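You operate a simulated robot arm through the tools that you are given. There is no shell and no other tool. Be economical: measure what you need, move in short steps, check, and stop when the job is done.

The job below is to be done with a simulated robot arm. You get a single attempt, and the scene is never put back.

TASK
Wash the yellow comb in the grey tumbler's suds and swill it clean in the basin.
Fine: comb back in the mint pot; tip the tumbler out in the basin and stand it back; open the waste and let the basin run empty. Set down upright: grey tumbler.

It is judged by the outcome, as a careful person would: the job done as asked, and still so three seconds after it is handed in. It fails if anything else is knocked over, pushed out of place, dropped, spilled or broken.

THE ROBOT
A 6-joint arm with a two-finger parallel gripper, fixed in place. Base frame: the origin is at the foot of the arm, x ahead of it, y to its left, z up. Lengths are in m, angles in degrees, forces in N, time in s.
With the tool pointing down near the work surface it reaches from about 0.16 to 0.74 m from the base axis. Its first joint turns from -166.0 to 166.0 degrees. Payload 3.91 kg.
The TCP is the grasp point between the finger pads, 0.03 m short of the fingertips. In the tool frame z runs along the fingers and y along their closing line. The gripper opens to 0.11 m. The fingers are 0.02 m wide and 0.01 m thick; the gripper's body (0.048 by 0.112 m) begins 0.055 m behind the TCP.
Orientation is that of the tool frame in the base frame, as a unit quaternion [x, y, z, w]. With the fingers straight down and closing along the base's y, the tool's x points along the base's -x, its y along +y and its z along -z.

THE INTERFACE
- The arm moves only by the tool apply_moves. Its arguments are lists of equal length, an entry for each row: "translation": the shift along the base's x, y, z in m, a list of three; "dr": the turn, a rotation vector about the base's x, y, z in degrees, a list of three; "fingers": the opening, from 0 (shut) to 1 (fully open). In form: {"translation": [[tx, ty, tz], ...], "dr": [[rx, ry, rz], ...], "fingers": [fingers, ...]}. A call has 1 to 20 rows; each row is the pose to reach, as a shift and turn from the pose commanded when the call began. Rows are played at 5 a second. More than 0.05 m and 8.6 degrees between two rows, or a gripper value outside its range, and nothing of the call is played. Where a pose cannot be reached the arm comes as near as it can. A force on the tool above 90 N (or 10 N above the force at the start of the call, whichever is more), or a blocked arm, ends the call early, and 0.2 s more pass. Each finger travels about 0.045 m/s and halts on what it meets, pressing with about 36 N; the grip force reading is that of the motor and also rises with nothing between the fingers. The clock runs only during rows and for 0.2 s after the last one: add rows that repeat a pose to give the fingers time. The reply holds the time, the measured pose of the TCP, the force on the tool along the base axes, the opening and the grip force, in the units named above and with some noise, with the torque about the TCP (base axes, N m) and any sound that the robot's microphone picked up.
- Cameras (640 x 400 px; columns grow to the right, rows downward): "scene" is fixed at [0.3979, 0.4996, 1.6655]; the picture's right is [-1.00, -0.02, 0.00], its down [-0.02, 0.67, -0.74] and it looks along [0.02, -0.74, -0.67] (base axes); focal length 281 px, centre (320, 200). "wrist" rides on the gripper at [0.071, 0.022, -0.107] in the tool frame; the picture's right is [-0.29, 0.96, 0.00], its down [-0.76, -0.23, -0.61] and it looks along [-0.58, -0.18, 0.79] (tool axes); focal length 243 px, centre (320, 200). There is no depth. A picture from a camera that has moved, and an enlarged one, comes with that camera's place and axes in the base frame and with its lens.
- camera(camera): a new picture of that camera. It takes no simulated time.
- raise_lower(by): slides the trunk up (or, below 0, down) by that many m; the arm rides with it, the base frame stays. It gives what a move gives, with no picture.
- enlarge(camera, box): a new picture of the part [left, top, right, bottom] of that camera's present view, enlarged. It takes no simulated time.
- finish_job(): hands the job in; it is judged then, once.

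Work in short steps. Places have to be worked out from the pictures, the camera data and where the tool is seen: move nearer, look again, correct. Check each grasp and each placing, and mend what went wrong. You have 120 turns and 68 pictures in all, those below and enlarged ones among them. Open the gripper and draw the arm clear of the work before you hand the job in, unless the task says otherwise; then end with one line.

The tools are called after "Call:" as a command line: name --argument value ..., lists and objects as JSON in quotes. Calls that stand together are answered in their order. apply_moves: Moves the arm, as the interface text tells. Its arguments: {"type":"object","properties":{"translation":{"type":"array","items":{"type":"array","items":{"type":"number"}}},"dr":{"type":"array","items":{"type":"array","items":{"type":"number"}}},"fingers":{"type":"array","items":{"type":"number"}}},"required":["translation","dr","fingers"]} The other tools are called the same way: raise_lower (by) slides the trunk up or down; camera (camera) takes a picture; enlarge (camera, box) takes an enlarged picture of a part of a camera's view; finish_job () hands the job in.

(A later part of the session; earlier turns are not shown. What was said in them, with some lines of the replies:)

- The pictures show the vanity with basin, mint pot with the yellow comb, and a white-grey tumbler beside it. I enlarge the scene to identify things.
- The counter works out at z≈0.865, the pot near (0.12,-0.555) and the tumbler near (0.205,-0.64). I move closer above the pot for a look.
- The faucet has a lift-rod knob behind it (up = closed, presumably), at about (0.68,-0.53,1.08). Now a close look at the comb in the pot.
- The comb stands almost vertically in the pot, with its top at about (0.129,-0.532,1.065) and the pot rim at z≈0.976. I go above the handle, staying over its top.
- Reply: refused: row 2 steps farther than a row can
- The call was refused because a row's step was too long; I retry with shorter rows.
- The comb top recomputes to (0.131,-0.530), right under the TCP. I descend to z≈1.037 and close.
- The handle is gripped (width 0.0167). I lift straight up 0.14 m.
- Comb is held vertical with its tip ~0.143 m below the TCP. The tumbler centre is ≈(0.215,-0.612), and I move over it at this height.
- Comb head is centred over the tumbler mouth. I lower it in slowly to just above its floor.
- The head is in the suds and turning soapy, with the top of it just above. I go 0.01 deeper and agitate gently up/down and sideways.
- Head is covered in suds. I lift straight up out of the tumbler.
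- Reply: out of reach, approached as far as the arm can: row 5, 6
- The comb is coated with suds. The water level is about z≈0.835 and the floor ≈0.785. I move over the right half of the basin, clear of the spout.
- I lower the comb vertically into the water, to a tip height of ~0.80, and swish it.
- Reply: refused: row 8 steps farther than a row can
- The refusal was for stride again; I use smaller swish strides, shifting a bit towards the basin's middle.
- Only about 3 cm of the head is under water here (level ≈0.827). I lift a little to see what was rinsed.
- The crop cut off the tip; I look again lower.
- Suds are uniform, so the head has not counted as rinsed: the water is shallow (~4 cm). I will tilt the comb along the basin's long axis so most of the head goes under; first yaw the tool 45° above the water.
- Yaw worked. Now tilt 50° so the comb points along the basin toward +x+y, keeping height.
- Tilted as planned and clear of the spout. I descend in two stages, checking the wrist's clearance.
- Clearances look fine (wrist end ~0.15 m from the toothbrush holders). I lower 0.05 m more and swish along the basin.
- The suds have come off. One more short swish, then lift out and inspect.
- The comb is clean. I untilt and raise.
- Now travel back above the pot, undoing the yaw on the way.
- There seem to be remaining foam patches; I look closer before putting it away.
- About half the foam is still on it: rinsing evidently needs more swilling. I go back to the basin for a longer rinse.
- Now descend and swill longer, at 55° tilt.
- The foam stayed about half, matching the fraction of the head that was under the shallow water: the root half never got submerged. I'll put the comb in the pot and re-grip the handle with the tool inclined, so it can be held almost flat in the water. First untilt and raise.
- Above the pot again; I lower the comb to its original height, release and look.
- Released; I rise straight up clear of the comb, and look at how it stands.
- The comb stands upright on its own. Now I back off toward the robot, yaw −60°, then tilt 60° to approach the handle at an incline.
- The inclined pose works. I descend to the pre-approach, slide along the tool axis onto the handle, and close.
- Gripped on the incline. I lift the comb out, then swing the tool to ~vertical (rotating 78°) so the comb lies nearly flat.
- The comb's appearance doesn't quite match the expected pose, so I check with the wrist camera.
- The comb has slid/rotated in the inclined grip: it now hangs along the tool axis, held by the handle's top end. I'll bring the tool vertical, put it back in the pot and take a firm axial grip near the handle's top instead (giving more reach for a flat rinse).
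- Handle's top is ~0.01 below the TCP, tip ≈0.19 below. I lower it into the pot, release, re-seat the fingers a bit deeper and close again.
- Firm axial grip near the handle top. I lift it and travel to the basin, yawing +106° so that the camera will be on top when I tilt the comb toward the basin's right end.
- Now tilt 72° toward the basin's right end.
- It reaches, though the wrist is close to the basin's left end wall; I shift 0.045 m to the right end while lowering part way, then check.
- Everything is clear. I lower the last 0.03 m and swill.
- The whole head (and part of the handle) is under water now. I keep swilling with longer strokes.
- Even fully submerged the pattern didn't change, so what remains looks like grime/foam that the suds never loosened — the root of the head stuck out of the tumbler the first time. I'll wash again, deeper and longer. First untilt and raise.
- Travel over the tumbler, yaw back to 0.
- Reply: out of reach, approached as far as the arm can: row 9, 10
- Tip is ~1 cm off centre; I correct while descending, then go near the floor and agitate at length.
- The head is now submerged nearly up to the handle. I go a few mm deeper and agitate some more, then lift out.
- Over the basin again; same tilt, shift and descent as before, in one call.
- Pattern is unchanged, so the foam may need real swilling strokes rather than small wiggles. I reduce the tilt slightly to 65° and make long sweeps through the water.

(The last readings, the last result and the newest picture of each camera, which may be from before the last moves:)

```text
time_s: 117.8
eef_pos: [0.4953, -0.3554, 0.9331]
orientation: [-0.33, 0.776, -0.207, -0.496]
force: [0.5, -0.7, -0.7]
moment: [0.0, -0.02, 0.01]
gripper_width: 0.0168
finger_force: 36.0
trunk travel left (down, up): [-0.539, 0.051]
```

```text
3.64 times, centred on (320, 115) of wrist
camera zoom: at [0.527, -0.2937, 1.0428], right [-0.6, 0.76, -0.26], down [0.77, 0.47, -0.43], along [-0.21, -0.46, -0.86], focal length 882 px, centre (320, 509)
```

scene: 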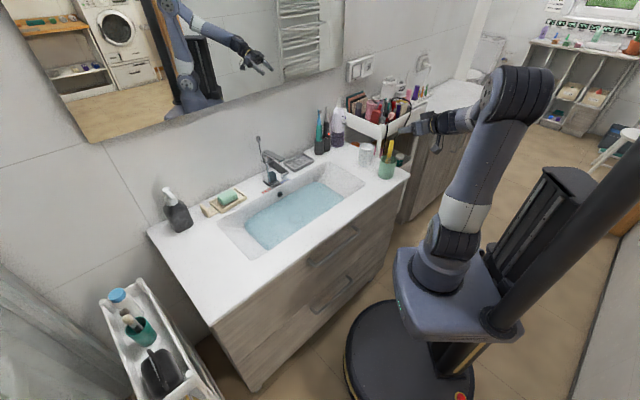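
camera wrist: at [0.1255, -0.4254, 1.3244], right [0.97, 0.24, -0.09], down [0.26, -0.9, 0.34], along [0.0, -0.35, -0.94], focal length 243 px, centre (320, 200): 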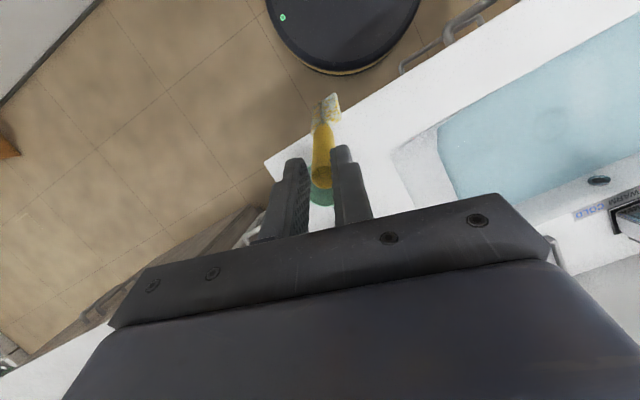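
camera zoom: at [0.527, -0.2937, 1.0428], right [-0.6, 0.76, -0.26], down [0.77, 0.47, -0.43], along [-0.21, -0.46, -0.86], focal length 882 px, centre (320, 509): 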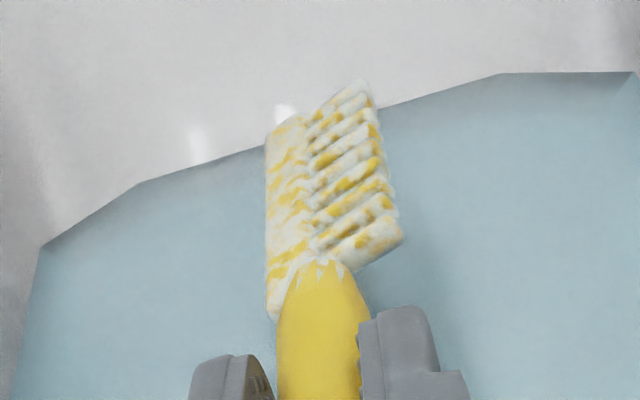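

Identical again even after rewashing and long sweeps, so this is its final, rinsed look (dirt gone; foam had covered it fully before). I untilt, raise, and take it back to the pot.

Call:
apply_moves --translation '[[0, 0, 0.03], [0, 0, 0.06], [0, 0, 0.09], [0, 0, 0.12], [0, 0, 0.15], [0, 0, 0.18], [0, 0, 0.21], [-0.01, 0, 0.24], [-0.02, 0, 0.26], [-0.02, 0, 0.26]]' --dr '[[5.8, -5.7, 0], [11.6, -11.4, 0], [17.4, -17.1, 0], [23.2, -22.8, 0], [29, -28.5, 0], [34.8, -34.2, 0], [40.6, -39.9, 0], [46.5, -45.5, 0], [46.5, -45.5, 0], [46.5, -45.5, 0]]' --fingers '[0, 0, 0, 0, 0, 0, 0, 0, 0, 0]'

Call:
apply_moves --translation '[[-0.035, -0.017, 0], [-0.07, -0.034, 0], [-0.105, -0.051, 0.005], [-0.14, -0.069, 0.01], [-0.175, -0.086, 0.01], [-0.21, -0.103, 0.01], [-0.245, -0.12, 0.01], [-0.28, -0.137, 0.01], [-0.315, -0.155, 0.01], [-0.343, -0.177, 0.01], [-0.343, -0.177, 0.01]]' --dr '[[0, 0, -4.6], [0, 0, -9.2], [0, 0, -13.8], [0, 0, -18.4], [0, 0, -23], [0, 0, -27.6], [0, 0, -32.2], [0, 0, -36.8], [0, 0, -41.4], [0, 0, -46], [0, 0, -46]]' --fingers '[0, 0, 0, 0, 0, 0, 0, 0, 0, 0, 0]'

Call:
enlarge --camera "wrist" --box '[230, 40, 410, 240]'

```text
time_s: 120.0
eef_pos: [0.4756, -0.3593, 1.1933]
orientation: [-0.391, 0.92, 0.0, 0.001]
force: [0.1, -0.3, 0.0]
moment: [0.01, 0.0, -0.03]
gripper_width: 0.0171
finger_force: 36.0
trunk travel left (down, up): [-0.539, 0.051]
```

```text
time_s: 122.4
eef_pos: [0.1278, -0.5351, 1.2019]
orientation: [0.0, 1.0, 0.0, 0.0]
force: [0.1, -0.1, 0.2]
moment: [0.04, -0.03, -0.01]
gripper_width: 0.017
finger_force: 36.3
trunk travel left (down, up): [-0.539, 0.051]
```

```text
2.00 times, centred on (320, 140) of wrist
camera zoom: at [0.0564, -0.5148, 1.3095], right [0.29, 0.96, 0.0], down [0.76, -0.23, 0.61], along [0.58, -0.18, -0.79], focal length 485 px, centre (320, 320)
```

zoom: 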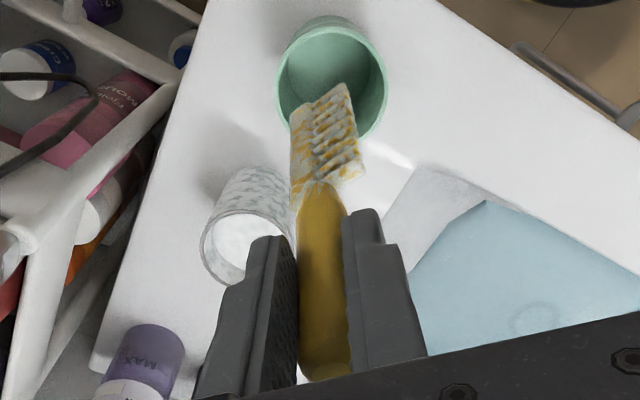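

Tip is nearly centred on the pot; I lower it with a small correction, release and rise clear.

Call:
apply_moves --translation '[[0.006, 0.002, -0.02], [0.006, 0.002, -0.05], [0.006, 0.002, -0.08], [0.006, 0.002, -0.11], [0.006, 0.002, -0.13], [0.006, 0.002, -0.14], [0.006, 0.002, -0.14], [0.006, 0.002, -0.14], [0.006, 0.002, -0.14], [0.006, 0.002, -0.14], [0.006, 0.002, -0.14], [0.006, 0.002, -0.11], [0.006, 0.002, -0.07], [0.006, 0.002, -0.03], [0.006, 0.002, 0], [0.006, 0.002, 0]]' --dr '[[0, 0, 0], [0, 0, 0], [0, 0, 0], [0, 0, 0], [0, 0, 0], [0, 0, 0], [0, 0, 0], [0, 0, 0], [0, 0, 0], [0, 0, 0], [0, 0, 0], [0, 0, 0], [0, 0, 0], [0, 0, 0], [0, 0, 0], [0, 0, 0]]' --fingers '[0, 0, 0, 0, 0, 0, 0, 0.2, 0.4, 0.5, 0.5, 0.5, 0.5, 0.5, 0.7, 0.9]'

Call:
enlarge --camera "scene" --box '[340, 110, 440, 190]'

```text
time_s: 125.8
eef_pos: [0.1353, -0.5329, 1.2047]
orientation: [0.001, 1.0, 0.0, 0.0]
force: [0.3, -0.2, 0.2]
moment: [0.02, 0.03, 0.0]
gripper_width: 0.0992
finger_force: 0.0
trunk travel left (down, up): [-0.539, 0.051]
```

```text
5.00 times, centred on (390, 150) of scene
camera zoom: at [0.3979, 0.4996, 1.6655], right [-1.0, -0.02, 0.0], down [-0.02, 0.67, -0.74], along [0.02, -0.74, -0.67], focal length 1406 px, centre (-30, 450)
```

zoom: 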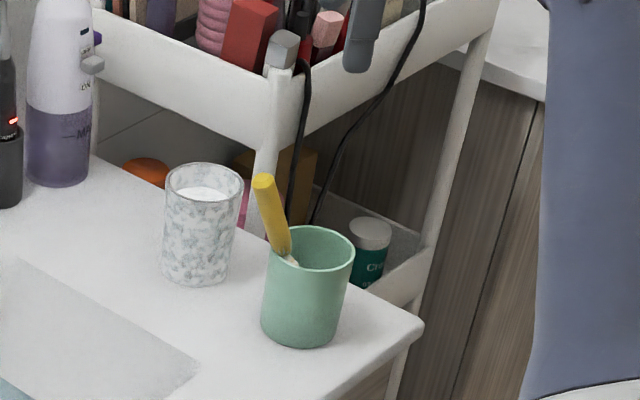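

The comb is back in the pot (leaning toward its rim). Next the tumbler: I'll grip it from above with the tool yawed +135° (closing line perpendicular to the pot–tumbler line, camera away from the comb).

Call:
apply_moves --translation '[[0.005, -0.005, 0], [0.01, -0.01, 0], [0.015, -0.015, 0], [0.02, -0.02, 0], [0.025, -0.025, 0], [0.03, -0.03, 0], [0.035, -0.035, -0.005], [0.04, -0.04, -0.01], [0.045, -0.045, -0.015], [0.05, -0.05, -0.02], [0.055, -0.055, -0.025], [0.06, -0.06, -0.03], [0.065, -0.066, -0.035], [0.07, -0.072, -0.035], [0.077, -0.08, -0.035], [0.077, -0.082, -0.035], [0.077, -0.082, -0.035], [0.077, -0.082, -0.035]]' --dr '[[0, 0, 8], [0, 0, 16], [0, 0, 24], [0, 0, 32], [0, 0, 40], [0, 0, 48], [0, 0, 56], [0, 0, 64], [0, 0, 72], [0, 0, 80], [0, 0, 88], [0, 0, 96], [0, 0, 104], [0, 0, 112], [0, 0, 120], [0, 0, 128], [0, 0, 135], [0, 0, 135]]' --fingers '[1, 1, 1, 1, 1, 1, 1, 1, 1, 1, 1, 1, 1, 1, 1, 1, 1, 1]'

Call:
camera --camera "wrist"

```text
time_s: 129.6
eef_pos: [0.257, -0.5806, 1.1684]
orientation: [0.773, -0.634, -0.002, 0.001]
force: [1.0, 0.5, -0.3]
moment: [0.0, -0.01, 0.0]
gripper_width: 0.1098
finger_force: 0.1
out of reach, approached as far as the arm can: row 13, 14, 15, 16, 17, 18
trunk travel left (down, up): [-0.539, 0.051]
```

```text
6 pictures are left
camera wrist: at [0.2502, -0.656, 1.2748], right [-1.0, 0.1, 0.01], down [0.08, 0.79, 0.61], along [0.06, 0.6, -0.8], focal length 243 px, centre (320, 200)
```

wrist: 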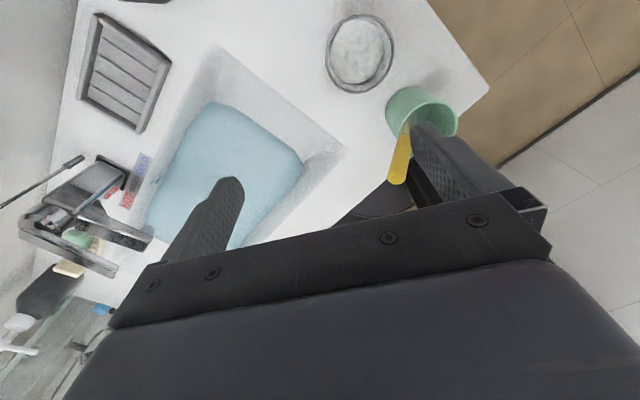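

The arm hits a limit at ~101° yaw; that is fine since closing along x works (comb top is at (0.179,-0.506), well clear; tumbler ≈(0.211,-0.618)). I turn back slightly to learn the true command reference.

Call:
apply_moves --translation '[[0, 0, 0], [0, 0, 0], [0, 0, 0]]' --dr '[[0, 0, -6], [0, 0, -12], [0, 0, -12]]' --fingers '[1, 1, 1]'

```text
time_s: 130.4
eef_pos: [0.2568, -0.5801, 1.1654]
orientation: [-0.703, 0.712, 0.001, -0.002]
force: [-0.8, 0.0, -0.1]
moment: [-0.01, 0.04, 0.0]
gripper_width: 0.11
finger_force: 0.0
trunk travel left (down, up): [-0.539, 0.051]
```

Reference is now clear (yaw 89°). I move over the tumbler and descend with fingers fully open to z≈0.953.

Call:
apply_moves --translation '[[-0.023, -0.019, -0.015], [-0.046, -0.038, -0.03], [-0.046, -0.038, -0.06], [-0.046, -0.038, -0.09], [-0.046, -0.038, -0.12], [-0.046, -0.038, -0.15], [-0.046, -0.038, -0.18], [-0.046, -0.038, -0.2], [-0.046, -0.038, -0.212], [-0.046, -0.038, -0.212]]' --dr '[[0, 0, 0], [0, 0, 0], [0, 0, 0], [0, 0, 0], [0, 0, 0], [0, 0, 0], [0, 0, 0], [0, 0, 0], [0, 0, 0], [0, 0, 0]]' --fingers '[1, 1, 1, 1, 1, 1, 1, 1, 1, 1]'

Call:
enlarge --camera "scene" --box '[340, 110, 440, 190]'

```text
time_s: 132.6
eef_pos: [0.2132, -0.6159, 0.9557]
orientation: [-0.702, 0.712, 0.002, -0.002]
force: [0.1, 0.1, -0.2]
moment: [0.02, -0.02, -0.01]
gripper_width: 0.1101
finger_force: 0.1
trunk travel left (down, up): [-0.539, 0.051]
```

```text
5.00 times, centred on (390, 150) of scene
camera zoom: at [0.3979, 0.4996, 1.6655], right [-1.0, -0.02, 0.0], down [-0.02, 0.67, -0.74], along [0.02, -0.74, -0.67], focal length 1406 px, centre (-30, 450)
```

zoom: 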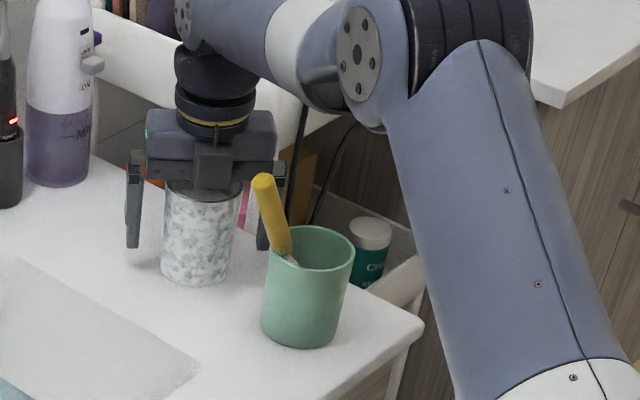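

The tumbler sits between the fingers. I close gently.

Call:
apply_moves --translation '[[0, 0, 0], [0, 0, 0], [0, 0, 0], [0, 0, 0], [0, 0, 0], [0, 0, 0], [0, 0, 0]]' --dr '[[0, 0, 0], [0, 0, 0], [0, 0, 0], [0, 0, 0], [0, 0, 0], [0, 0, 0], [0, 0, 0]]' --fingers '[0.9, 0.8, 0.7, 0.6, 0.5, 0.4, 0.4]'

```text
time_s: 134.2
eef_pos: [0.212, -0.6158, 0.9558]
orientation: [-0.702, 0.712, 0.002, -0.002]
force: [-1.4, -0.1, 0.0]
moment: [-0.02, -0.05, -0.03]
gripper_width: 0.0726
finger_force: 35.8
trunk travel left (down, up): [-0.539, 0.051]
```

Held (width 0.0726). I lift straight up 0.1 m, then carry it level to the basin's right part, yawing +45° on the way.

Call:
apply_moves --translation '[[0, 0, 0.02], [0, 0, 0.045], [0, 0, 0.07], [0, 0, 0.095], [0.02, 0.013, 0.1], [0.045, 0.029, 0.1], [0.07, 0.045, 0.1], [0.097, 0.062, 0.1], [0.124, 0.08, 0.1], [0.151, 0.097, 0.1], [0.178, 0.114, 0.1], [0.205, 0.132, 0.1], [0.232, 0.149, 0.1], [0.259, 0.167, 0.1], [0.259, 0.167, 0.1], [0.259, 0.167, 0.1]]' --dr '[[0, 0, 0], [0, 0, 0], [0, 0, 0], [0, 0, 0], [0, 0, 0], [0, 0, 2], [0, 0, 6], [0, 0, 10], [0, 0, 15], [0, 0, 20], [0, 0, 25], [0, 0, 31], [0, 0, 37], [0, 0, 43], [0, 0, 45], [0, 0, 45]]' --fingers '[0.4, 0.4, 0.4, 0.4, 0.4, 0.4, 0.4, 0.4, 0.4, 0.4, 0.4, 0.4, 0.4, 0.4, 0.4, 0.4]'

```text
time_s: 137.6
eef_pos: [0.4856, -0.4276, 1.054]
orientation: [0.899, -0.439, -0.003, 0.008]
force: [-0.1, -0.8, -2.1]
moment: [0.0, 0.0, 0.0]
gripper_width: 0.0728
finger_force: 35.7
out of reach, approached as far as the arm can: row 12, 13, 14, 15, 16
trunk travel left (down, up): [-0.539, 0.051]
```

Over the basin (yaw clamped at 128°, level). I shift 2.5 cm right, away from the spout, and tip the tumbler outward in steps to 112°.

Call:
apply_moves --translation '[[-0.01, -0.01, 0], [-0.018, -0.018, 0], [-0.018, -0.018, 0], [-0.018, -0.018, 0], [-0.018, -0.018, 0], [-0.018, -0.018, 0], [-0.018, -0.018, 0], [-0.018, -0.018, 0], [-0.018, -0.018, 0], [-0.018, -0.018, 0], [-0.018, -0.018, 0], [-0.018, -0.018, 0], [-0.018, -0.018, 0], [-0.018, -0.018, 0], [-0.018, -0.018, 0], [-0.018, -0.018, 0], [-0.018, -0.018, 0], [-0.018, -0.018, 0]]' --dr '[[0, 0, 0], [-6.3, -4.93, 0], [-12.6, -9.86, 0], [-18.9, -14.8, 0], [-25.2, -19.7, 0], [-31.5, -24.6, 0], [-37.8, -29.6, 0], [-44.1, -34.5, 0], [-50.4, -39.4, 0], [-56.7, -44.4, 0], [-63, -49.3, 0], [-69.3, -54.2, 0], [-75.6, -59.2, 0], [-81.9, -64.1, 0], [-88.2, -69, 0], [-88.2, -69, 0], [-88.2, -69, 0], [-88.2, -69, 0]]' --fingers '[0.4, 0.4, 0.4, 0.4, 0.4, 0.4, 0.4, 0.4, 0.4, 0.4, 0.4, 0.4, 0.4, 0.4, 0.4, 0.4, 0.4, 0.4]'

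Call:
enlarge --camera "scene" --box '[220, 110, 420, 260]'

```text
time_s: 141.4
eef_pos: [0.4916, -0.412, 1.0543]
orientation: [0.492, -0.269, 0.738, 0.376]
force: [0.0, 0.1, -0.4]
moment: [-0.01, -0.01, 0.03]
gripper_width: 0.072
finger_force: 35.8
out of reach, approached as far as the arm can: row 1, 2, 8, 9, 11, 12, 13, 14, 15, 16, 17, 18
trunk travel left (down, up): [-0.539, 0.051]
```

```text
2.67 times, centred on (320, 185) of scene
camera zoom: at [0.3979, 0.4996, 1.6655], right [-1.0, -0.02, 0.0], down [-0.02, 0.67, -0.74], along [0.02, -0.74, -0.67], focal length 750 px, centre (320, 240)
```

zoom: 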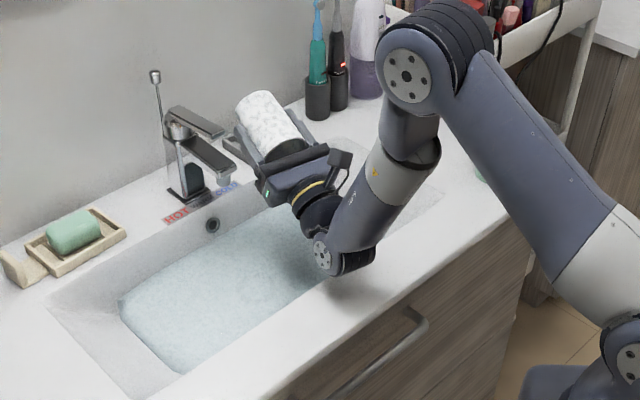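

The suds have gone into the basin and the load dropped (~1.7 N lighter): the tumbler is empty. I tilt it back upright.

Call:
apply_moves --translation '[[0, 0, 0], [0, 0, 0], [0, 0, 0], [0, 0, 0], [0, 0, 0], [0, 0, 0], [0, 0, 0], [0, 0, 0], [0, 0, 0], [0, 0, 0], [0, 0, 0], [0, 0, 0], [0, 0, 0], [0, 0, 0], [0, 0, 0], [0, 0, 0]]' --dr '[[0, 0, 0], [6.3, 4.93, 0], [12.6, 9.86, 0], [18.9, 14.8, 0], [25.2, 19.7, 0], [31.5, 24.6, 0], [37.8, 29.6, 0], [44.1, 34.5, 0], [50.4, 39.4, 0], [56.7, 44.4, 0], [63, 49.3, 0], [69.3, 54.2, 0], [75.6, 59.2, 0], [81.9, 64.1, 0], [88.2, 69, 0], [88.2, 69, 0]]' --fingers '[0.4, 0.4, 0.4, 0.4, 0.4, 0.4, 0.4, 0.4, 0.4, 0.4, 0.4, 0.4, 0.4, 0.4, 0.4, 0.4]'

```text
time_s: 144.8
eef_pos: [0.4942, -0.4133, 1.0538]
orientation: [0.898, -0.44, -0.003, 0.009]
force: [-0.6, -0.8, -1.1]
moment: [0.02, -0.01, -0.01]
gripper_width: 0.0719
finger_force: 35.8
out of reach, approached as far as the arm can: row 2, 9
trunk travel left (down, up): [-0.539, 0.051]
```

Upright again. I carry it back above its original place with yaw −39°.

Call:
apply_moves --translation '[[-0.02, -0.014, 0], [-0.045, -0.032, 0], [-0.07, -0.05, 0], [-0.096, -0.069, 0], [-0.122, -0.088, 0], [-0.148, -0.107, 0], [-0.174, -0.125, 0], [-0.2, -0.144, 0], [-0.226, -0.163, 0], [-0.252, -0.181, 0], [-0.27, -0.194, 0], [-0.282, -0.203, 0], [-0.282, -0.203, 0]]' --dr '[[0, 0, -5], [0, 0, -11], [0, 0, -17], [0, 0, -22], [0, 0, -26], [0, 0, -30], [0, 0, -33], [0, 0, -36], [0, 0, -38.7], [0, 0, -38.7], [0, 0, -38.7], [0, 0, -38.7], [0, 0, -38.7]]' --fingers '[0.4, 0.4, 0.4, 0.4, 0.4, 0.4, 0.4, 0.4, 0.4, 0.4, 0.4, 0.4, 0.4]'

```text
time_s: 147.6
eef_pos: [0.21, -0.616, 1.0539]
orientation: [-0.702, 0.713, 0.006, -0.007]
force: [-0.4, -0.5, -0.7]
moment: [-0.01, 0.0, 0.03]
gripper_width: 0.0721
finger_force: 35.6
trunk travel left (down, up): [-0.539, 0.051]
```

A 1° lean crept in; I correct it (dr y −0.9°) while lowering to the original height, then release slowly.

Call:
apply_moves --translation '[[0.002, 0, -0.025], [0.002, 0, -0.05], [0.002, 0, -0.075], [0.002, 0, -0.09], [0.002, 0, -0.0965], [0.002, 0, -0.0975], [0.002, 0, -0.0975], [0.002, 0, -0.0975], [0.002, 0, -0.0975], [0.002, 0, -0.0975], [0.002, 0, -0.0975], [0.002, 0, -0.0975]]' --dr '[[0, -0.5, 0], [0, -0.9, 0], [0, -0.9, 0], [0, -0.9, 0], [0, -0.9, 0], [0, -0.9, 0], [0, -0.9, 0], [0, -0.9, 0], [0, -0.9, 0], [0, -0.9, 0], [0, -0.9, 0], [0, -0.9, 0]]' --fingers '[0.4, 0.4, 0.4, 0.4, 0.4, 0.4, 0.4, 0.66, 0.72, 0.8, 0.95, 1]'

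```text
time_s: 150.2
eef_pos: [0.2134, -0.6154, 0.9553]
orientation: [-0.701, 0.713, 0.0, -0.002]
force: [-0.8, -0.3, 0.0]
moment: [-0.02, -0.03, -0.03]
gripper_width: 0.1097
finger_force: 0.0
trunk travel left (down, up): [-0.539, 0.051]
```

Released. I rise straight up clear of the rim, and check.

Call:
apply_moves --translation '[[0, 0, 0.03], [0, 0, 0.07], [0, 0, 0.11], [0, 0, 0.15], [0.01, 0.02, 0.18], [0.03, 0.05, 0.19], [0.03, 0.05, 0.19]]' --dr '[[0, 0, 0], [0, 0, 0], [0, 0, 0], [0, 0, 0], [0, 0, 0], [0, 0, 0], [0, 0, 0]]' --fingers '[1, 1, 1, 1, 1, 1, 1]'

Call:
enlarge --camera "scene" --box '[230, 110, 430, 250]'

```text
time_s: 151.8
eef_pos: [0.244, -0.5654, 1.1463]
orientation: [-0.702, 0.713, 0.0, -0.001]
force: [0.1, 0.0, -0.4]
moment: [0.02, 0.01, 0.01]
gripper_width: 0.1097
finger_force: 0.0
trunk travel left (down, up): [-0.539, 0.051]
```

```text
2.86 times, centred on (330, 180) of scene
camera zoom: at [0.3979, 0.4996, 1.6655], right [-1.0, -0.02, 0.0], down [-0.02, 0.67, -0.74], along [0.02, -0.74, -0.67], focal length 804 px, centre (291, 257)
```

zoom: 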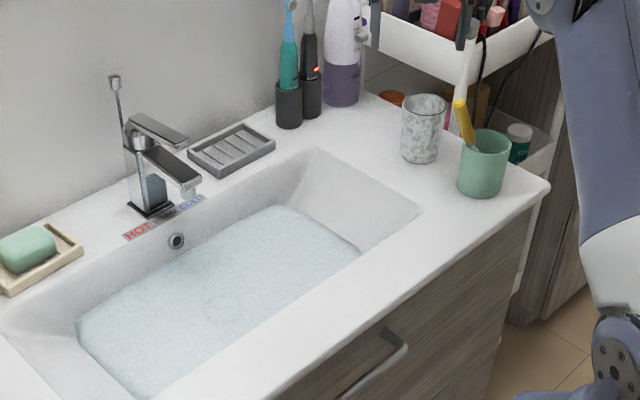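

Tumbler is back in place, upright and empty; comb in the pot. Now the waste: combining two views, the lift-rod knob is at ≈(0.675,-0.501), top z≈1.09. I close the fingers and yaw −126° over the basin front, ready to press it down.

Call:
apply_moves --translation '[[0.01, 0.012, 0.01], [0.023, 0.026, 0.02], [0.036, 0.041, 0.03], [0.05, 0.057, 0.04], [0.063, 0.072, 0.05], [0.076, 0.087, 0.054], [0.09, 0.103, 0.054], [0.103, 0.118, 0.054], [0.116, 0.132, 0.054], [0.13, 0.148, 0.054], [0.143, 0.163, 0.054], [0.156, 0.178, 0.054], [0.17, 0.194, 0.054], [0.183, 0.209, 0.054], [0.196, 0.224, 0.054], [0.206, 0.235, 0.054], [0.206, 0.235, 0.054]]' --dr '[[0, 0, -8], [0, 0, -16], [0, 0, -24], [0, 0, -32], [0, 0, -40], [0, 0, -48], [0, 0, -56], [0, 0, -64], [0, 0, -72], [0, 0, -80], [0, 0, -88], [0, 0, -96], [0, 0, -104], [0, 0, -112], [0, 0, -120], [0, 0, -126], [0, 0, -126]]' --fingers '[1, 0.9, 0.8, 0.7, 0.6, 0.5, 0.4, 0.3, 0.2, 0.1, 0, 0, 0, 0, 0, 0, 0]'

```text
time_s: 155.4
eef_pos: [0.4482, -0.3311, 1.2016]
orientation: [0.317, 0.948, 0.001, 0.0]
force: [0.2, 0.1, -0.1]
moment: [-0.02, 0.02, -0.02]
gripper_width: 0.0
finger_force: 36.3
trunk travel left (down, up): [-0.539, 0.051]
```

Now tilt 60° outward and move the closed fingertips to ~4 cm above the knob, then check with a picture.

Call:
apply_moves --translation '[[0, 0, 0], [0, 0, 0], [0, 0, 0], [0, 0, 0], [0, 0, 0], [0, 0, 0], [0, 0, 0], [0, 0, 0], [0.03, -0.022, 0], [0.06, -0.045, 0], [0.09, -0.067, 0], [0.12, -0.09, -0.01], [0.15, -0.112, -0.02], [0.18, -0.135, -0.03], [0.2, -0.15, -0.04], [0.218, -0.163, -0.048], [0.218, -0.163, -0.048]]' --dr '[[-4.515, -5.99, 0], [-9.03, -11.98, 0], [-13.5, -18, 0], [-18.1, -24, 0], [-22.6, -30, 0], [-27.1, -36, 0], [-31.6, -41.9, 0], [-36.1, -47.9, 0], [-36.1, -47.9, 0], [-36.1, -47.9, 0], [-36.1, -47.9, 0], [-36.1, -47.9, 0], [-36.1, -47.9, 0], [-36.1, -47.9, 0], [-36.1, -47.9, 0], [-36.1, -47.9, 0], [-36.1, -47.9, 0]]' --fingers '[0, 0, 0, 0, 0, 0, 0, 0, 0, 0, 0, 0, 0, 0, 0, 0, 0]'

Call:
enlarge --camera "scene" --box '[220, 110, 310, 190]'

```text
time_s: 159.0
eef_pos: [0.6694, -0.4931, 1.1509]
orientation: [0.274, 0.822, -0.157, 0.473]
force: [-0.6, -0.8, -0.2]
moment: [-0.03, 0.01, 0.03]
gripper_width: 0.0
finger_force: 35.8
trunk travel left (down, up): [-0.539, 0.051]
```

```text
5.00 times, centred on (265, 150) of scene
camera zoom: at [0.3979, 0.4996, 1.6655], right [-1.0, -0.02, 0.0], down [-0.02, 0.67, -0.74], along [0.02, -0.74, -0.67], focal length 1406 px, centre (595, 450)
```

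zoom: 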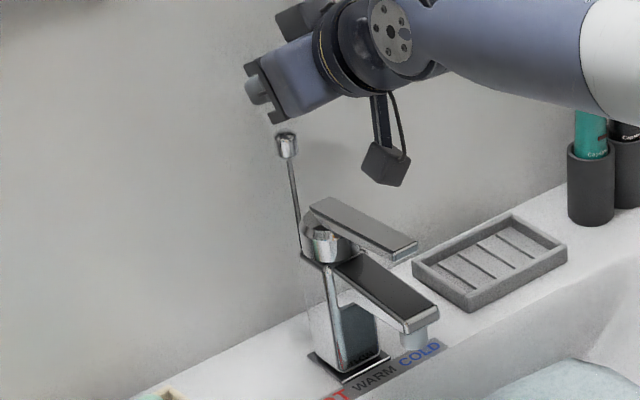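

Fingertips are right over the knob (slightly past centre, as intended). I press down in small steps, watching the force.

Call:
apply_moves --translation '[[0, 0, -0.015], [0, 0, -0.03], [0, 0, -0.04], [0, 0, -0.046], [0, 0, -0.052], [0, 0, -0.058], [0, 0, -0.058]]' --dr '[[0, 0, 0], [0, 0, 0], [0, 0, 0], [0, 0, 0], [0, 0, 0], [0, 0, 0], [0, 0, 0]]' --fingers '[0, 0, 0, 0, 0, 0, 0]'

```text
time_s: 160.6
eef_pos: [0.6678, -0.4929, 1.1057]
orientation: [0.273, 0.817, -0.161, 0.482]
force: [5.9, -3.1, 36.4]
moment: [-0.43, -0.55, 0.07]
gripper_width: 0.0
finger_force: 35.7
trunk travel left (down, up): [-0.539, 0.051]
```

Contact with the knob: 36 N upward at z=1.106. I push further.

Call:
apply_moves --translation '[[0, 0, -0.005], [0, 0, -0.01], [0, 0, -0.015], [0, 0, -0.015]]' --dr '[[0, 0, 0], [0, 0, 0], [0, 0, 0], [0, 0, 0]]' --fingers '[0, 0, 0, 0]'

```text
time_s: 161.6
eef_pos: [0.6684, -0.4946, 1.1026]
orientation: [0.271, 0.811, -0.165, 0.492]
force: [5.2, -1.8, 60.8]
moment: [-0.67, -0.85, 0.13]
gripper_width: 0.0
finger_force: 35.8
trunk travel left (down, up): [-0.539, 0.051]
```

The knob doesn't yield at 61 N, so it is at its lower stop: it must be pulled up. I back off, open, and come in to grip the knob.

Call:
apply_moves --translation '[[0, 0, 0.035], [0, 0, 0.07], [-0.03, 0.0185, 0.07], [-0.03, 0.0185, 0.07], [-0.03, 0.0185, 0.05], [-0.03, 0.0185, 0.031], [-0.018, 0.01, 0.023], [-0.006, 0.001, 0.014], [0.006, -0.0075, 0.006], [0.006, -0.0075, 0.006], [0.006, -0.0075, 0.006], [0.006, -0.0075, 0.006], [0.006, -0.0075, 0.006], [0.006, -0.0075, 0.006]]' --dr '[[0, 0, 0], [0, 0, 0], [0, 0, 0], [0, 0, 0], [0, 0, 0], [0, 0, 0], [0, 0, 0], [0, 0, 0], [0, 0, 0], [0, 0, 0], [0, 0, 0], [0, 0, 0], [0, 0, 0], [0, 0, 0]]' --fingers '[0, 0, 0.3, 0.5, 0.6, 0.6, 0.6, 0.6, 0.6, 0.4, 0.2, 0, 0, 0]'

```text
time_s: 164.6
eef_pos: [0.6715, -0.5006, 1.0937]
orientation: [0.274, 0.82, -0.16, 0.477]
force: [-13.9, 7.0, 41.1]
moment: [4.32, 4.54, 0.09]
gripper_width: 0.0173
finger_force: 44.5
trunk travel left (down, up): [-0.539, 0.051]
```

The knob is gripped (0.0173 wide), but the torque shows the camera block touching the faucet behind; lifting relieves that. I pull the knob up.

Call:
apply_moves --translation '[[0, 0, 0.01], [0, 0, 0.015], [0, 0, 0.02], [0, 0, 0.025], [0, 0, 0.03], [0, 0, 0.03]]' --dr '[[0, 0, 0], [0, 0, 0], [0, 0, 0], [0, 0, 0], [0, 0, 0], [0, 0, 0]]' --fingers '[0, 0, 0, 0, 0, 0]'

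```text
time_s: 166.0
eef_pos: [0.6705, -0.5017, 1.1118]
orientation: [0.275, 0.824, -0.156, 0.47]
force: [-28.0, 10.6, -18.2]
moment: [-0.17, 0.27, 0.14]
gripper_width: 0.0176
finger_force: 44.4
trunk travel left (down, up): [-0.539, 0.051]
```

It has moved up ~1.8 cm with −18 N resisting. I look at the knob and basin.

Call:
enlarge --camera "scene" --box '[210, 105, 350, 245]'

```text
2.86 times, centred on (280, 175) of scene
camera zoom: at [0.3979, 0.4996, 1.6655], right [-1.0, -0.02, 0.0], down [-0.02, 0.67, -0.74], along [0.02, -0.74, -0.67], focal length 804 px, centre (434, 271)
```

zoom: 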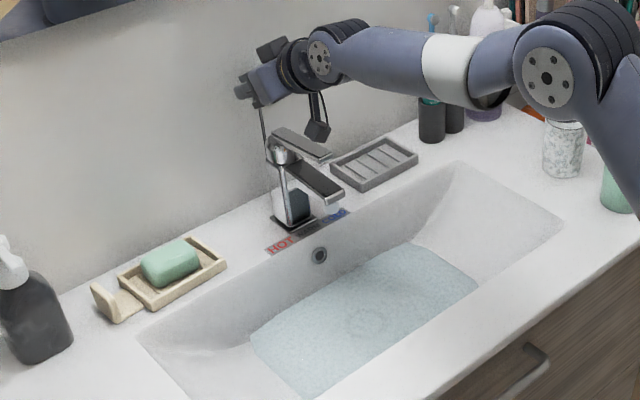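

The water has already dropped a lot, so pulling up opens the waste. I pull a few mm more and hold to be sure it's at its upper stop.

Call:
apply_moves --translation '[[-0.002, 0.002, 0.004], [-0.003, 0.002, 0.008], [-0.003, 0.002, 0.01], [-0.003, 0.002, 0.01], [-0.003, 0.002, 0.01]]' --dr '[[0, 0, 0], [0, 0, 0], [0, 0, 0], [0, 0, 0], [0, 0, 0]]' --fingers '[0, 0, 0, 0, 0]'

```text
time_s: 167.2
eef_pos: [0.6716, -0.5013, 1.1156]
orientation: [0.276, 0.826, -0.155, 0.467]
force: [-3.1, -13.4, -36.8]
moment: [-0.07, 0.15, 0.14]
gripper_width: 0.0173
finger_force: 45.2
trunk travel left (down, up): [-0.539, 0.051]
```

It's at the upper stop (−37 N). I ease off, open the fingers and retreat back along the tool axis.

Call:
apply_moves --translation '[[0, 0, -0.004], [0, 0, -0.006], [0, 0, -0.006], [0, 0, -0.006], [0, 0, -0.006], [-0.014, 0.01, 0.004], [-0.035, 0.026, 0.02], [-0.055, 0.042, 0.04], [-0.085, 0.065, 0.06], [-0.115, 0.085, 0.075], [-0.145, 0.11, 0.085], [-0.18, 0.135, 0.085], [-0.215, 0.16, 0.085], [-0.215, 0.16, 0.085], [-0.215, 0.16, 0.085], [-0.215, 0.16, 0.085], [-0.215, 0.16, 0.085], [-0.215, 0.16, 0.085], [-0.215, 0.16, 0.085], [-0.215, 0.16, 0.085]]' --dr '[[0, 0, 0], [0, 0, 0], [0, 0, 0], [0, 0, 0], [0, 0, 0], [0, 0, 0], [0, 0, 0], [0, 0, 0], [0, 0, 0], [0, 0, 0], [0, 0, 0], [0, 0, 0], [0, 0, 0], [0, 0, 0], [0, 0, 0], [0, 0, 0], [0, 0, 0], [0, 0, 0], [0, 0, 0], [0, 0, 0]]' --fingers '[0, 0, 0.3, 0.6, 0.6, 0.6, 0.6, 0.6, 0.6, 0.6, 0.6, 0.6, 0.6, 0.6, 0.6, 0.6, 0.6, 0.6, 0.6, 0.6]'

```text
time_s: 171.4
eef_pos: [0.4563, -0.3392, 1.2075]
orientation: [0.274, 0.822, -0.158, 0.473]
force: [0.3, 0.1, 0.4]
moment: [-0.02, 0.04, 0.02]
gripper_width: 0.0658
finger_force: 0.1
trunk travel left (down, up): [-0.539, 0.051]
```

Clear of the faucet. I untilt and draw the arm back toward the robot, giving the basin time to drain.

Call:
apply_moves --translation '[[-0.03, 0.012, 0.005], [-0.06, 0.024, 0.01], [-0.09, 0.036, 0.015], [-0.12, 0.048, 0.02], [-0.15, 0.06, 0.025], [-0.18, 0.072, 0.03], [-0.21, 0.084, 0.03], [-0.24, 0.096, 0.03], [-0.25, 0.1, 0.03], [-0.25, 0.1, 0.03], [-0.25, 0.1, 0.03], [-0.25, 0.1, 0.03], [-0.25, 0.1, 0.03], [-0.25, 0.1, 0.03], [-0.25, 0.1, 0.03], [-0.25, 0.1, 0.03], [-0.25, 0.1, 0.03], [-0.25, 0.1, 0.03], [-0.25, 0.1, 0.03], [-0.25, 0.1, 0.03]]' --dr '[[4.515, 5.99, 0], [9.03, 11.98, 0], [13.5, 18, 0], [18.1, 24, 0], [22.6, 30, 0], [27.1, 36, 0], [31.6, 41.9, 0], [36.1, 47.9, 0], [36.1, 47.9, 0], [36.1, 47.9, 0], [36.1, 47.9, 0], [36.1, 47.9, 0], [36.1, 47.9, 0], [36.1, 47.9, 0], [36.1, 47.9, 0], [36.1, 47.9, 0], [36.1, 47.9, 0], [36.1, 47.9, 0], [36.1, 47.9, 0], [36.1, 47.9, 0]]' --fingers '[0.6, 0.6, 0.6, 0.6, 0.6, 0.6, 0.6, 0.6, 1, 1, 1, 1, 1, 1, 1, 1, 1, 1, 1, 1]'

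Call:
apply_moves --translation '[[0, 0, 0], [0, 0, 0], [0, 0, 0], [0, 0, 0], [0, 0, 0], [0, 0, 0], [0, 0, 0], [0, 0, 0], [0, 0, 0], [0, 0, 0], [0, 0, 0], [0, 0, 0], [0, 0, 0], [0, 0, 0], [0, 0, 0], [0, 0, 0], [0, 0, 0], [0, 0, 0], [0, 0, 0], [0, 0, 0]]' --dr '[[0, 0, 0], [0, 0, 0], [0, 0, 0], [0, 0, 0], [0, 0, 0], [0, 0, 0], [0, 0, 0], [0, 0, 0], [0, 0, 0], [0, 0, 0], [0, 0, 0], [0, 0, 0], [0, 0, 0], [0, 0, 0], [0, 0, 0], [0, 0, 0], [0, 0, 0], [0, 0, 0], [0, 0, 0], [0, 0, 0]]' --fingers '[1, 1, 1, 1, 1, 1, 1, 1, 1, 1, 1, 1, 1, 1, 1, 1, 1, 1, 1, 1]'

Call:
camera --camera "scene"

```text
time_s: 175.6
eef_pos: [0.207, -0.239, 1.2405]
orientation: [0.317, 0.949, 0.001, 0.0]
force: [0.2, 0.9, -0.4]
moment: [0.0, 0.0, -0.02]
gripper_width: 0.1101
finger_force: 0.0
trunk travel left (down, up): [-0.539, 0.051]
```

```text
time_s: 179.8
eef_pos: [0.2057, -0.2386, 1.2397]
orientation: [0.316, 0.949, 0.0, 0.0]
force: [0.5, -1.0, -0.2]
moment: [-0.03, 0.01, -0.03]
gripper_width: 0.1098
finger_force: 0.1
trunk travel left (down, up): [-0.539, 0.051]
```

```text
0 pictures are left
```

scene: 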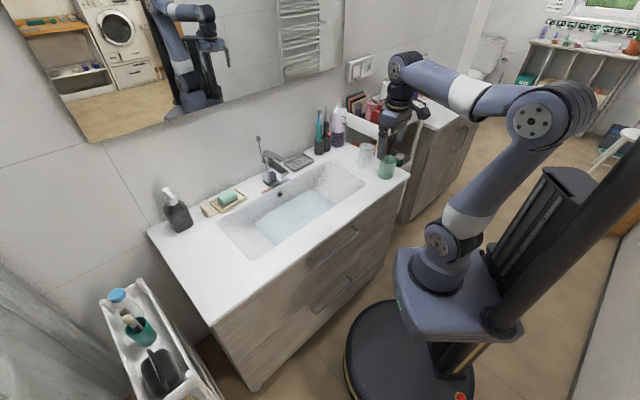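

No water has left since t=166, so the draining happened while the knob was pushed down and my pull closed it again (the knob now stands as it did at the start). I go back to push it down and leave it there.

Call:
apply_moves --translation '[[0.031, -0.0125, -0.004], [0.0625, -0.025, -0.008], [0.094, -0.0375, -0.011], [0.125, -0.05, -0.015], [0.156, -0.0625, -0.019], [0.1875, -0.075, -0.023], [0.219, -0.0875, -0.026], [0.25, -0.1, -0.03], [0.28, -0.122, -0.03], [0.31, -0.144, -0.03], [0.34, -0.166, -0.035], [0.37, -0.188, -0.045], [0.4, -0.21, -0.055], [0.43, -0.231, -0.07], [0.45, -0.245, -0.08], [0.463, -0.254, -0.0865], [0.463, -0.254, -0.0865]]' --dr '[[-4.515, -5.99, 0], [-9.03, -11.98, 0], [-13.5, -18, 0], [-18.1, -24, 0], [-22.6, -30, 0], [-27.1, -36, 0], [-31.6, -41.9, 0], [-36.1, -47.9, 0], [-36.1, -47.9, 0], [-36.1, -47.9, 0], [-36.1, -47.9, 0], [-36.1, -47.9, 0], [-36.1, -47.9, 0], [-36.1, -47.9, 0], [-36.1, -47.9, 0], [-36.1, -47.9, 0], [-36.1, -47.9, 0]]' --fingers '[0.8, 0.6, 0.4, 0.2, 0, 0, 0, 0, 0, 0, 0, 0, 0, 0, 0, 0, 0]'

```text
time_s: 183.4
eef_pos: [0.6687, -0.4946, 1.1534]
orientation: [0.274, 0.822, -0.158, 0.473]
force: [-0.7, 0.5, -0.3]
moment: [0.01, 0.01, -0.02]
gripper_width: 0.0
finger_force: 36.0
trunk travel left (down, up): [-0.539, 0.051]
```

Same pre-position as before. I press down in stages to see where contact and the stop are.

Call:
apply_moves --translation '[[0, 0, -0.015], [0, 0, -0.03], [0, 0, -0.036], [0, 0, -0.036]]' --dr '[[0, 0, 0], [0, 0, 0], [0, 0, 0], [0, 0, 0]]' --fingers '[0, 0, 0, 0]'

Call:
apply_moves --translation '[[0, 0, -0.004], [0, 0, -0.008], [0, 0, -0.008]]' --dr '[[0, 0, 0], [0, 0, 0], [0, 0, 0]]' --fingers '[0, 0, 0]'

Call:
apply_moves --translation '[[0, 0, -0.005], [0, 0, -0.01], [0, 0, -0.015], [0, 0, -0.015]]' --dr '[[0, 0, 0], [0, 0, 0], [0, 0, 0], [0, 0, 0]]' --fingers '[0, 0, 0, 0]'

```text
time_s: 184.4
eef_pos: [0.67, -0.4908, 1.1184]
orientation: [0.273, 0.823, -0.156, 0.473]
force: [0.1, -0.3, 0.1]
moment: [0.01, 0.0, 0.01]
gripper_width: 0.0
finger_force: 35.9
trunk travel left (down, up): [-0.539, 0.051]
```

```text
time_s: 185.2
eef_pos: [0.6692, -0.4924, 1.1088]
orientation: [0.273, 0.822, -0.157, 0.475]
force: [0.8, 0.5, 0.1]
moment: [0.04, -0.02, 0.02]
gripper_width: 0.0
finger_force: 35.5
trunk travel left (down, up): [-0.539, 0.051]
```

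```text
time_s: 186.2
eef_pos: [0.669, -0.4923, 1.1061]
orientation: [0.272, 0.817, -0.162, 0.483]
force: [6.7, 0.5, 38.7]
moment: [-0.44, -0.56, 0.17]
gripper_width: 0.0
finger_force: 36.2
trunk travel left (down, up): [-0.539, 0.051]
```

Contact is at the same height as the first time (z≈1.107). I repeat the full first press, then lift off and re-approach to find whether the knob has actually gone down.

Call:
apply_moves --translation '[[0, 0, -0.005], [0, 0, -0.01], [0, 0, -0.014], [0, 0, -0.014]]' --dr '[[0, 0, 0], [0, 0, 0], [0, 0, 0], [0, 0, 0]]' --fingers '[0, 0, 0, 0]'

Call:
apply_moves --translation '[[0, 0, 0.005], [0, 0, 0.01], [0, 0, 0.01]]' --dr '[[0, 0, 0], [0, 0, 0], [0, 0, 0]]' --fingers '[0, 0, 0]'

Call:
apply_moves --translation '[[0, 0, 0.006], [0, 0, 0.01], [0, 0, 0.01]]' --dr '[[0, 0, 0], [0, 0, 0], [0, 0, 0]]' --fingers '[0, 0, 0]'

```text
time_s: 187.2
eef_pos: [0.6694, -0.4935, 1.1038]
orientation: [0.271, 0.811, -0.166, 0.491]
force: [7.0, 0.6, 60.4]
moment: [-0.64, -0.75, 0.07]
gripper_width: 0.0
finger_force: 35.9
trunk travel left (down, up): [-0.539, 0.051]
```

```text
time_s: 188.0
eef_pos: [0.6711, -0.493, 1.1054]
orientation: [0.271, 0.815, -0.162, 0.486]
force: [16.4, -4.2, 42.4]
moment: [-0.6, -0.76, 0.11]
gripper_width: 0.0001
finger_force: 36.0
trunk travel left (down, up): [-0.539, 0.051]
```

```text
time_s: 188.8
eef_pos: [0.6707, -0.4935, 1.1059]
orientation: [0.272, 0.82, -0.16, 0.478]
force: [20.5, -4.5, 27.4]
moment: [-0.39, -0.62, 0.15]
gripper_width: 0.0
finger_force: 35.4
trunk travel left (down, up): [-0.539, 0.051]
```

The stop is hard at the same height, so the knob is at its lower end there and pulling up (≈1.5 cm travel) is what opens the waste; my pressing just now has closed it. I grip the knob again, further toward the fingertips so the camera block stays clear of the faucet.

Call:
apply_moves --translation '[[0, 0, 0.03], [0, 0, 0.06], [-0.02, 0.013, 0.06], [-0.038, 0.025, 0.06], [-0.038, 0.025, 0.04], [-0.038, 0.025, 0.017], [-0.024, 0.014, 0.007], [-0.0104, 0.004, -0.003], [-0.0104, 0.004, -0.003], [-0.0104, 0.004, -0.003], [-0.0104, 0.004, -0.003], [-0.0104, 0.004, -0.003], [-0.0104, 0.004, -0.003]]' --dr '[[0, 0, 0], [0, 0, 0], [0, 0, 0], [0, 0, 0], [0, 0, 0], [0, 0, 0], [0, 0, 0], [0, 0, 0], [0, 0, 0], [0, 0, 0], [0, 0, 0], [0, 0, 0], [0, 0, 0]]' --fingers '[0, 0, 0.3, 0.6, 0.6, 0.6, 0.6, 0.6, 0.4, 0.2, 0, 0, 0]'

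```text
time_s: 191.6
eef_pos: [0.6579, -0.4883, 1.0971]
orientation: [0.274, 0.823, -0.157, 0.473]
force: [-1.8, -2.3, 0.0]
moment: [-0.25, 0.25, 0.08]
gripper_width: 0.0172
finger_force: 44.7
trunk travel left (down, up): [-0.539, 0.051]
```

Clean grip, no faucet contact. I pull up in small steps, reading the force.

Call:
apply_moves --translation '[[0, 0, 0.004], [0, 0, 0.008], [0, 0, 0.008]]' --dr '[[0, 0, 0], [0, 0, 0], [0, 0, 0]]' --fingers '[0, 0, 0]'

Call:
apply_moves --translation '[[0, 0, 0.005], [0, 0, 0.01], [0, 0, 0.01]]' --dr '[[0, 0, 0], [0, 0, 0], [0, 0, 0]]' --fingers '[0, 0, 0]'

Call:
apply_moves --translation '[[0, 0, 0.005], [0, 0, 0.01], [0, 0, 0.01]]' --dr '[[0, 0, 0], [0, 0, 0], [0, 0, 0]]' --fingers '[0, 0, 0]'

```text
time_s: 192.4
eef_pos: [0.6571, -0.4899, 1.1067]
orientation: [0.274, 0.822, -0.157, 0.474]
force: [-5.7, -2.5, -0.3]
moment: [0.0, 0.63, 0.03]
gripper_width: 0.0171
finger_force: 45.3
trunk travel left (down, up): [-0.539, 0.051]
```

```text
time_s: 193.2
eef_pos: [0.6568, -0.4912, 1.1139]
orientation: [0.274, 0.823, -0.156, 0.472]
force: [-17.2, 4.5, -9.7]
moment: [-0.09, 0.62, 0.01]
gripper_width: 0.0171
finger_force: 44.8
trunk travel left (down, up): [-0.539, 0.051]
```

```text
time_s: 194.0
eef_pos: [0.6581, -0.4909, 1.1161]
orientation: [0.276, 0.827, -0.154, 0.466]
force: [-18.4, -2.5, -32.4]
moment: [-0.05, 0.74, -0.07]
gripper_width: 0.0171
finger_force: 44.6
trunk travel left (down, up): [-0.539, 0.051]
```

The knob slides freely ~1.6 cm to an upper stop. I hold it up for ~4 s to let the basin run, easing off the stop, then open and re-close in place to test whether it stays up by itself.

Call:
apply_moves --translation '[[0, 0, -0.005], [0, 0, -0.008], [0, 0, -0.008], [0, 0, -0.008], [0, 0, -0.008], [0, 0, -0.008], [0, 0, -0.008], [0, 0, -0.008], [0, 0, -0.008], [0, 0, -0.008], [0, 0, -0.008], [0, 0, -0.008], [0, 0, -0.008], [0, 0, -0.008], [0, 0, -0.008], [0, 0, -0.008], [0, 0, -0.008], [0, 0, -0.008], [0, 0, -0.008], [0, 0, -0.008]]' --dr '[[0, 0, 0], [0, 0, 0], [0, 0, 0], [0, 0, 0], [0, 0, 0], [0, 0, 0], [0, 0, 0], [0, 0, 0], [0, 0, 0], [0, 0, 0], [0, 0, 0], [0, 0, 0], [0, 0, 0], [0, 0, 0], [0, 0, 0], [0, 0, 0], [0, 0, 0], [0, 0, 0], [0, 0, 0], [0, 0, 0]]' --fingers '[0, 0, 0, 0, 0, 0, 0, 0, 0, 0, 0, 0, 0, 0, 0, 0, 0, 0, 0, 0]'

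Call:
apply_moves --translation '[[0, 0, 0], [0, 0, 0], [0, 0, 0], [0, 0, 0], [0, 0, 0], [0, 0, 0], [0, 0, 0], [0, 0, 0], [0, 0, 0], [0, 0, 0]]' --dr '[[0, 0, 0], [0, 0, 0], [0, 0, 0], [0, 0, 0], [0, 0, 0], [0, 0, 0], [0, 0, 0], [0, 0, 0], [0, 0, 0], [0, 0, 0]]' --fingers '[0.2, 0.4, 0.5, 0.5, 0.5, 0.3, 0.1, 0, 0, 0]'

```text
time_s: 198.2
eef_pos: [0.6573, -0.4906, 1.1159]
orientation: [0.275, 0.823, -0.157, 0.472]
force: [-15.7, -4.5, -17.6]
moment: [-0.07, 0.73, -0.12]
gripper_width: 0.0169
finger_force: 45.0
trunk travel left (down, up): [-0.539, 0.051]
```

```text
time_s: 200.4
eef_pos: [0.6573, -0.4904, 1.1177]
orientation: [0.274, 0.822, -0.158, 0.473]
force: [-4.0, -5.8, 0.4]
moment: [-0.29, 0.22, 0.01]
gripper_width: 0.0171
finger_force: 45.3
trunk travel left (down, up): [-0.539, 0.051]
```

It stays up by itself — so my earlier presses could have pushed it down silently too. That fits the water record (level fell while it was down at t=160–165, static while up at t=166–180, and up is how it started): down = open. I draw the gripped knob down to its lower stop.

Call:
apply_moves --translation '[[0, 0, -0.006], [0, 0, -0.012], [0, 0, -0.018], [0, 0, -0.022], [0, 0, -0.022]]' --dr '[[0, 0, 0], [0, 0, 0], [0, 0, 0], [0, 0, 0], [0, 0, 0]]' --fingers '[0, 0, 0, 0, 0]'

```text
time_s: 201.6
eef_pos: [0.6581, -0.4903, 1.0986]
orientation: [0.273, 0.82, -0.159, 0.477]
force: [4.2, -12.0, 20.6]
moment: [-0.71, -0.45, -0.03]
gripper_width: 0.0171
finger_force: 45.2
trunk travel left (down, up): [-0.539, 0.051]
```

At the lower stop (20 N). I open with the knob held down, and retreat along the tool axis.

Call:
apply_moves --translation '[[0, 0, 0.004], [0, 0, 0.004], [0, 0, 0.004], [0, 0, 0.004], [-0.014, 0.01, 0.014], [-0.035, 0.026, 0.03], [-0.055, 0.042, 0.045], [-0.085, 0.065, 0.065], [-0.115, 0.085, 0.08], [-0.145, 0.11, 0.1], [-0.175, 0.13, 0.1], [-0.2, 0.15, 0.1], [-0.2, 0.15, 0.1]]' --dr '[[0, 0, 0], [0, 0, 0], [0, 0, 0], [0, 0, 0], [0, 0, 0], [0, 0, 0], [0, 0, 0], [0, 0, 0], [0, 0, 0], [0, 0, 0], [0, 0, 0], [0, 0, 0], [0, 0, 0]]' --fingers '[0.2, 0.4, 0.6, 0.6, 0.6, 0.6, 0.6, 0.6, 0.6, 0.6, 0.6, 0.6, 0.6]'

Call:
apply_moves --translation '[[-0.03, 0.012, 0.005], [-0.06, 0.024, 0.01], [-0.09, 0.036, 0.015], [-0.12, 0.048, 0.02], [-0.15, 0.06, 0.025], [-0.18, 0.072, 0.03], [-0.21, 0.084, 0.03], [-0.24, 0.096, 0.03], [-0.25, 0.1, 0.03], [-0.25, 0.1, 0.03], [-0.25, 0.1, 0.03], [-0.25, 0.1, 0.03], [-0.25, 0.1, 0.03], [-0.25, 0.1, 0.03], [-0.25, 0.1, 0.03], [-0.25, 0.1, 0.03], [-0.25, 0.1, 0.03], [-0.25, 0.1, 0.03], [-0.25, 0.1, 0.03], [-0.25, 0.1, 0.03]]' --dr '[[4.515, 5.99, 0], [9.03, 11.98, 0], [13.5, 18, 0], [18.1, 24, 0], [22.6, 30, 0], [27.1, 36, 0], [31.6, 41.9, 0], [36.1, 47.9, 0], [36.1, 47.9, 0], [36.1, 47.9, 0], [36.1, 47.9, 0], [36.1, 47.9, 0], [36.1, 47.9, 0], [36.1, 47.9, 0], [36.1, 47.9, 0], [36.1, 47.9, 0], [36.1, 47.9, 0], [36.1, 47.9, 0], [36.1, 47.9, 0], [36.1, 47.9, 0]]' --fingers '[0.6, 0.6, 0.6, 0.6, 0.6, 0.6, 0.6, 0.6, 1, 1, 1, 1, 1, 1, 1, 1, 1, 1, 1, 1]'

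Call:
apply_moves --translation '[[0, 0, 0], [0, 0, 0], [0, 0, 0], [0, 0, 0], [0, 0, 0], [0, 0, 0], [0, 0, 0], [0, 0, 0], [0, 0, 0], [0, 0, 0], [0, 0, 0], [0, 0, 0], [0, 0, 0], [0, 0, 0], [0, 0, 0], [0, 0, 0], [0, 0, 0], [0, 0, 0], [0, 0, 0], [0, 0, 0]]' --dr '[[0, 0, 0], [0, 0, 0], [0, 0, 0], [0, 0, 0], [0, 0, 0], [0, 0, 0], [0, 0, 0], [0, 0, 0], [0, 0, 0], [0, 0, 0], [0, 0, 0], [0, 0, 0], [0, 0, 0], [0, 0, 0], [0, 0, 0], [0, 0, 0], [0, 0, 0], [0, 0, 0], [0, 0, 0], [0, 0, 0]]' --fingers '[1, 1, 1, 1, 1, 1, 1, 1, 1, 1, 1, 1, 1, 1, 1, 1, 1, 1, 1, 1]'

Call:
apply_moves --translation '[[0, 0, 0], [0, 0, 0], [0, 0, 0], [0, 0, 0], [0, 0, 0], [0, 0, 0], [0, 0, 0], [0, 0, 0], [0, 0, 0], [0, 0, 0], [0, 0, 0], [0, 0, 0], [0, 0, 0], [0, 0, 0], [0, 0, 0], [0, 0, 0], [0, 0, 0], [0, 0, 0], [0, 0, 0], [0, 0, 0]]' --dr '[[0, 0, 0], [0, 0, 0], [0, 0, 0], [0, 0, 0], [0, 0, 0], [0, 0, 0], [0, 0, 0], [0, 0, 0], [0, 0, 0], [0, 0, 0], [0, 0, 0], [0, 0, 0], [0, 0, 0], [0, 0, 0], [0, 0, 0], [0, 0, 0], [0, 0, 0], [0, 0, 0], [0, 0, 0], [0, 0, 0]]' --fingers '[1, 1, 1, 1, 1, 1, 1, 1, 1, 1, 1, 1, 1, 1, 1, 1, 1, 1, 1, 1]'

Call:
apply_moves --translation '[[0, 0, 0], [0, 0, 0], [0, 0, 0], [0, 0, 0], [0, 0, 0], [0, 0, 0], [0, 0, 0], [0, 0, 0], [0, 0, 0], [0, 0, 0], [0, 0, 0], [0, 0, 0], [0, 0, 0], [0, 0, 0], [0, 0, 0], [0, 0, 0], [0, 0, 0], [0, 0, 0], [0, 0, 0], [0, 0, 0]]' --dr '[[0, 0, 0], [0, 0, 0], [0, 0, 0], [0, 0, 0], [0, 0, 0], [0, 0, 0], [0, 0, 0], [0, 0, 0], [0, 0, 0], [0, 0, 0], [0, 0, 0], [0, 0, 0], [0, 0, 0], [0, 0, 0], [0, 0, 0], [0, 0, 0], [0, 0, 0], [0, 0, 0], [0, 0, 0], [0, 0, 0]]' --fingers '[1, 1, 1, 1, 1, 1, 1, 1, 1, 1, 1, 1, 1, 1, 1, 1, 1, 1, 1, 1]'

```text
time_s: 204.4
eef_pos: [0.4568, -0.338, 1.1951]
orientation: [0.274, 0.823, -0.158, 0.472]
force: [-0.7, 0.1, 0.2]
moment: [-0.03, 0.0, 0.02]
gripper_width: 0.0662
finger_force: 0.1
trunk travel left (down, up): [-0.539, 0.051]
```

```text
time_s: 208.6
eef_pos: [0.2086, -0.2372, 1.2258]
orientation: [0.317, 0.949, 0.001, -0.001]
force: [-0.9, 0.4, -0.8]
moment: [0.0, 0.01, -0.01]
gripper_width: 0.11
finger_force: 0.0
trunk travel left (down, up): [-0.539, 0.051]
```

```text
time_s: 212.8
eef_pos: [0.2079, -0.2369, 1.2264]
orientation: [0.316, 0.949, 0.001, 0.0]
force: [-0.1, -0.7, 0.4]
moment: [0.0, 0.02, 0.0]
gripper_width: 0.11
finger_force: 0.0
trunk travel left (down, up): [-0.539, 0.051]
```

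```text
time_s: 217.0
eef_pos: [0.2094, -0.2366, 1.2258]
orientation: [0.316, 0.949, 0.002, -0.001]
force: [0.6, -0.4, -0.1]
moment: [-0.01, -0.01, 0.02]
gripper_width: 0.1099
finger_force: 0.0
trunk travel left (down, up): [-0.539, 0.051]
```

```text
time_s: 221.2
eef_pos: [0.2086, -0.2377, 1.2257]
orientation: [0.317, 0.948, 0.001, 0.0]
force: [0.2, -0.6, 0.0]
moment: [-0.01, 0.02, 0.02]
gripper_width: 0.1103
finger_force: 0.0
trunk travel left (down, up): [-0.539, 0.051]
```

The arm is clear with the gripper open, and the waste has been down for about 20 s, so the basin should have had time to empty. I hand in.

Call:
finish_job

```text
The job is handed in.
```

I washed the comb in the suds, swilled it in the basin and put it back in the mint pot. I emptied the tumbler into the basin and stood it back upright in its place. I then pushed the waste rod down to open the drain, but I had no pictures left to confirm that the basin ran empty. White patches were still on the comb after repeated rinsing, and I couldn't tell whether they were leftover foam or its normal look.
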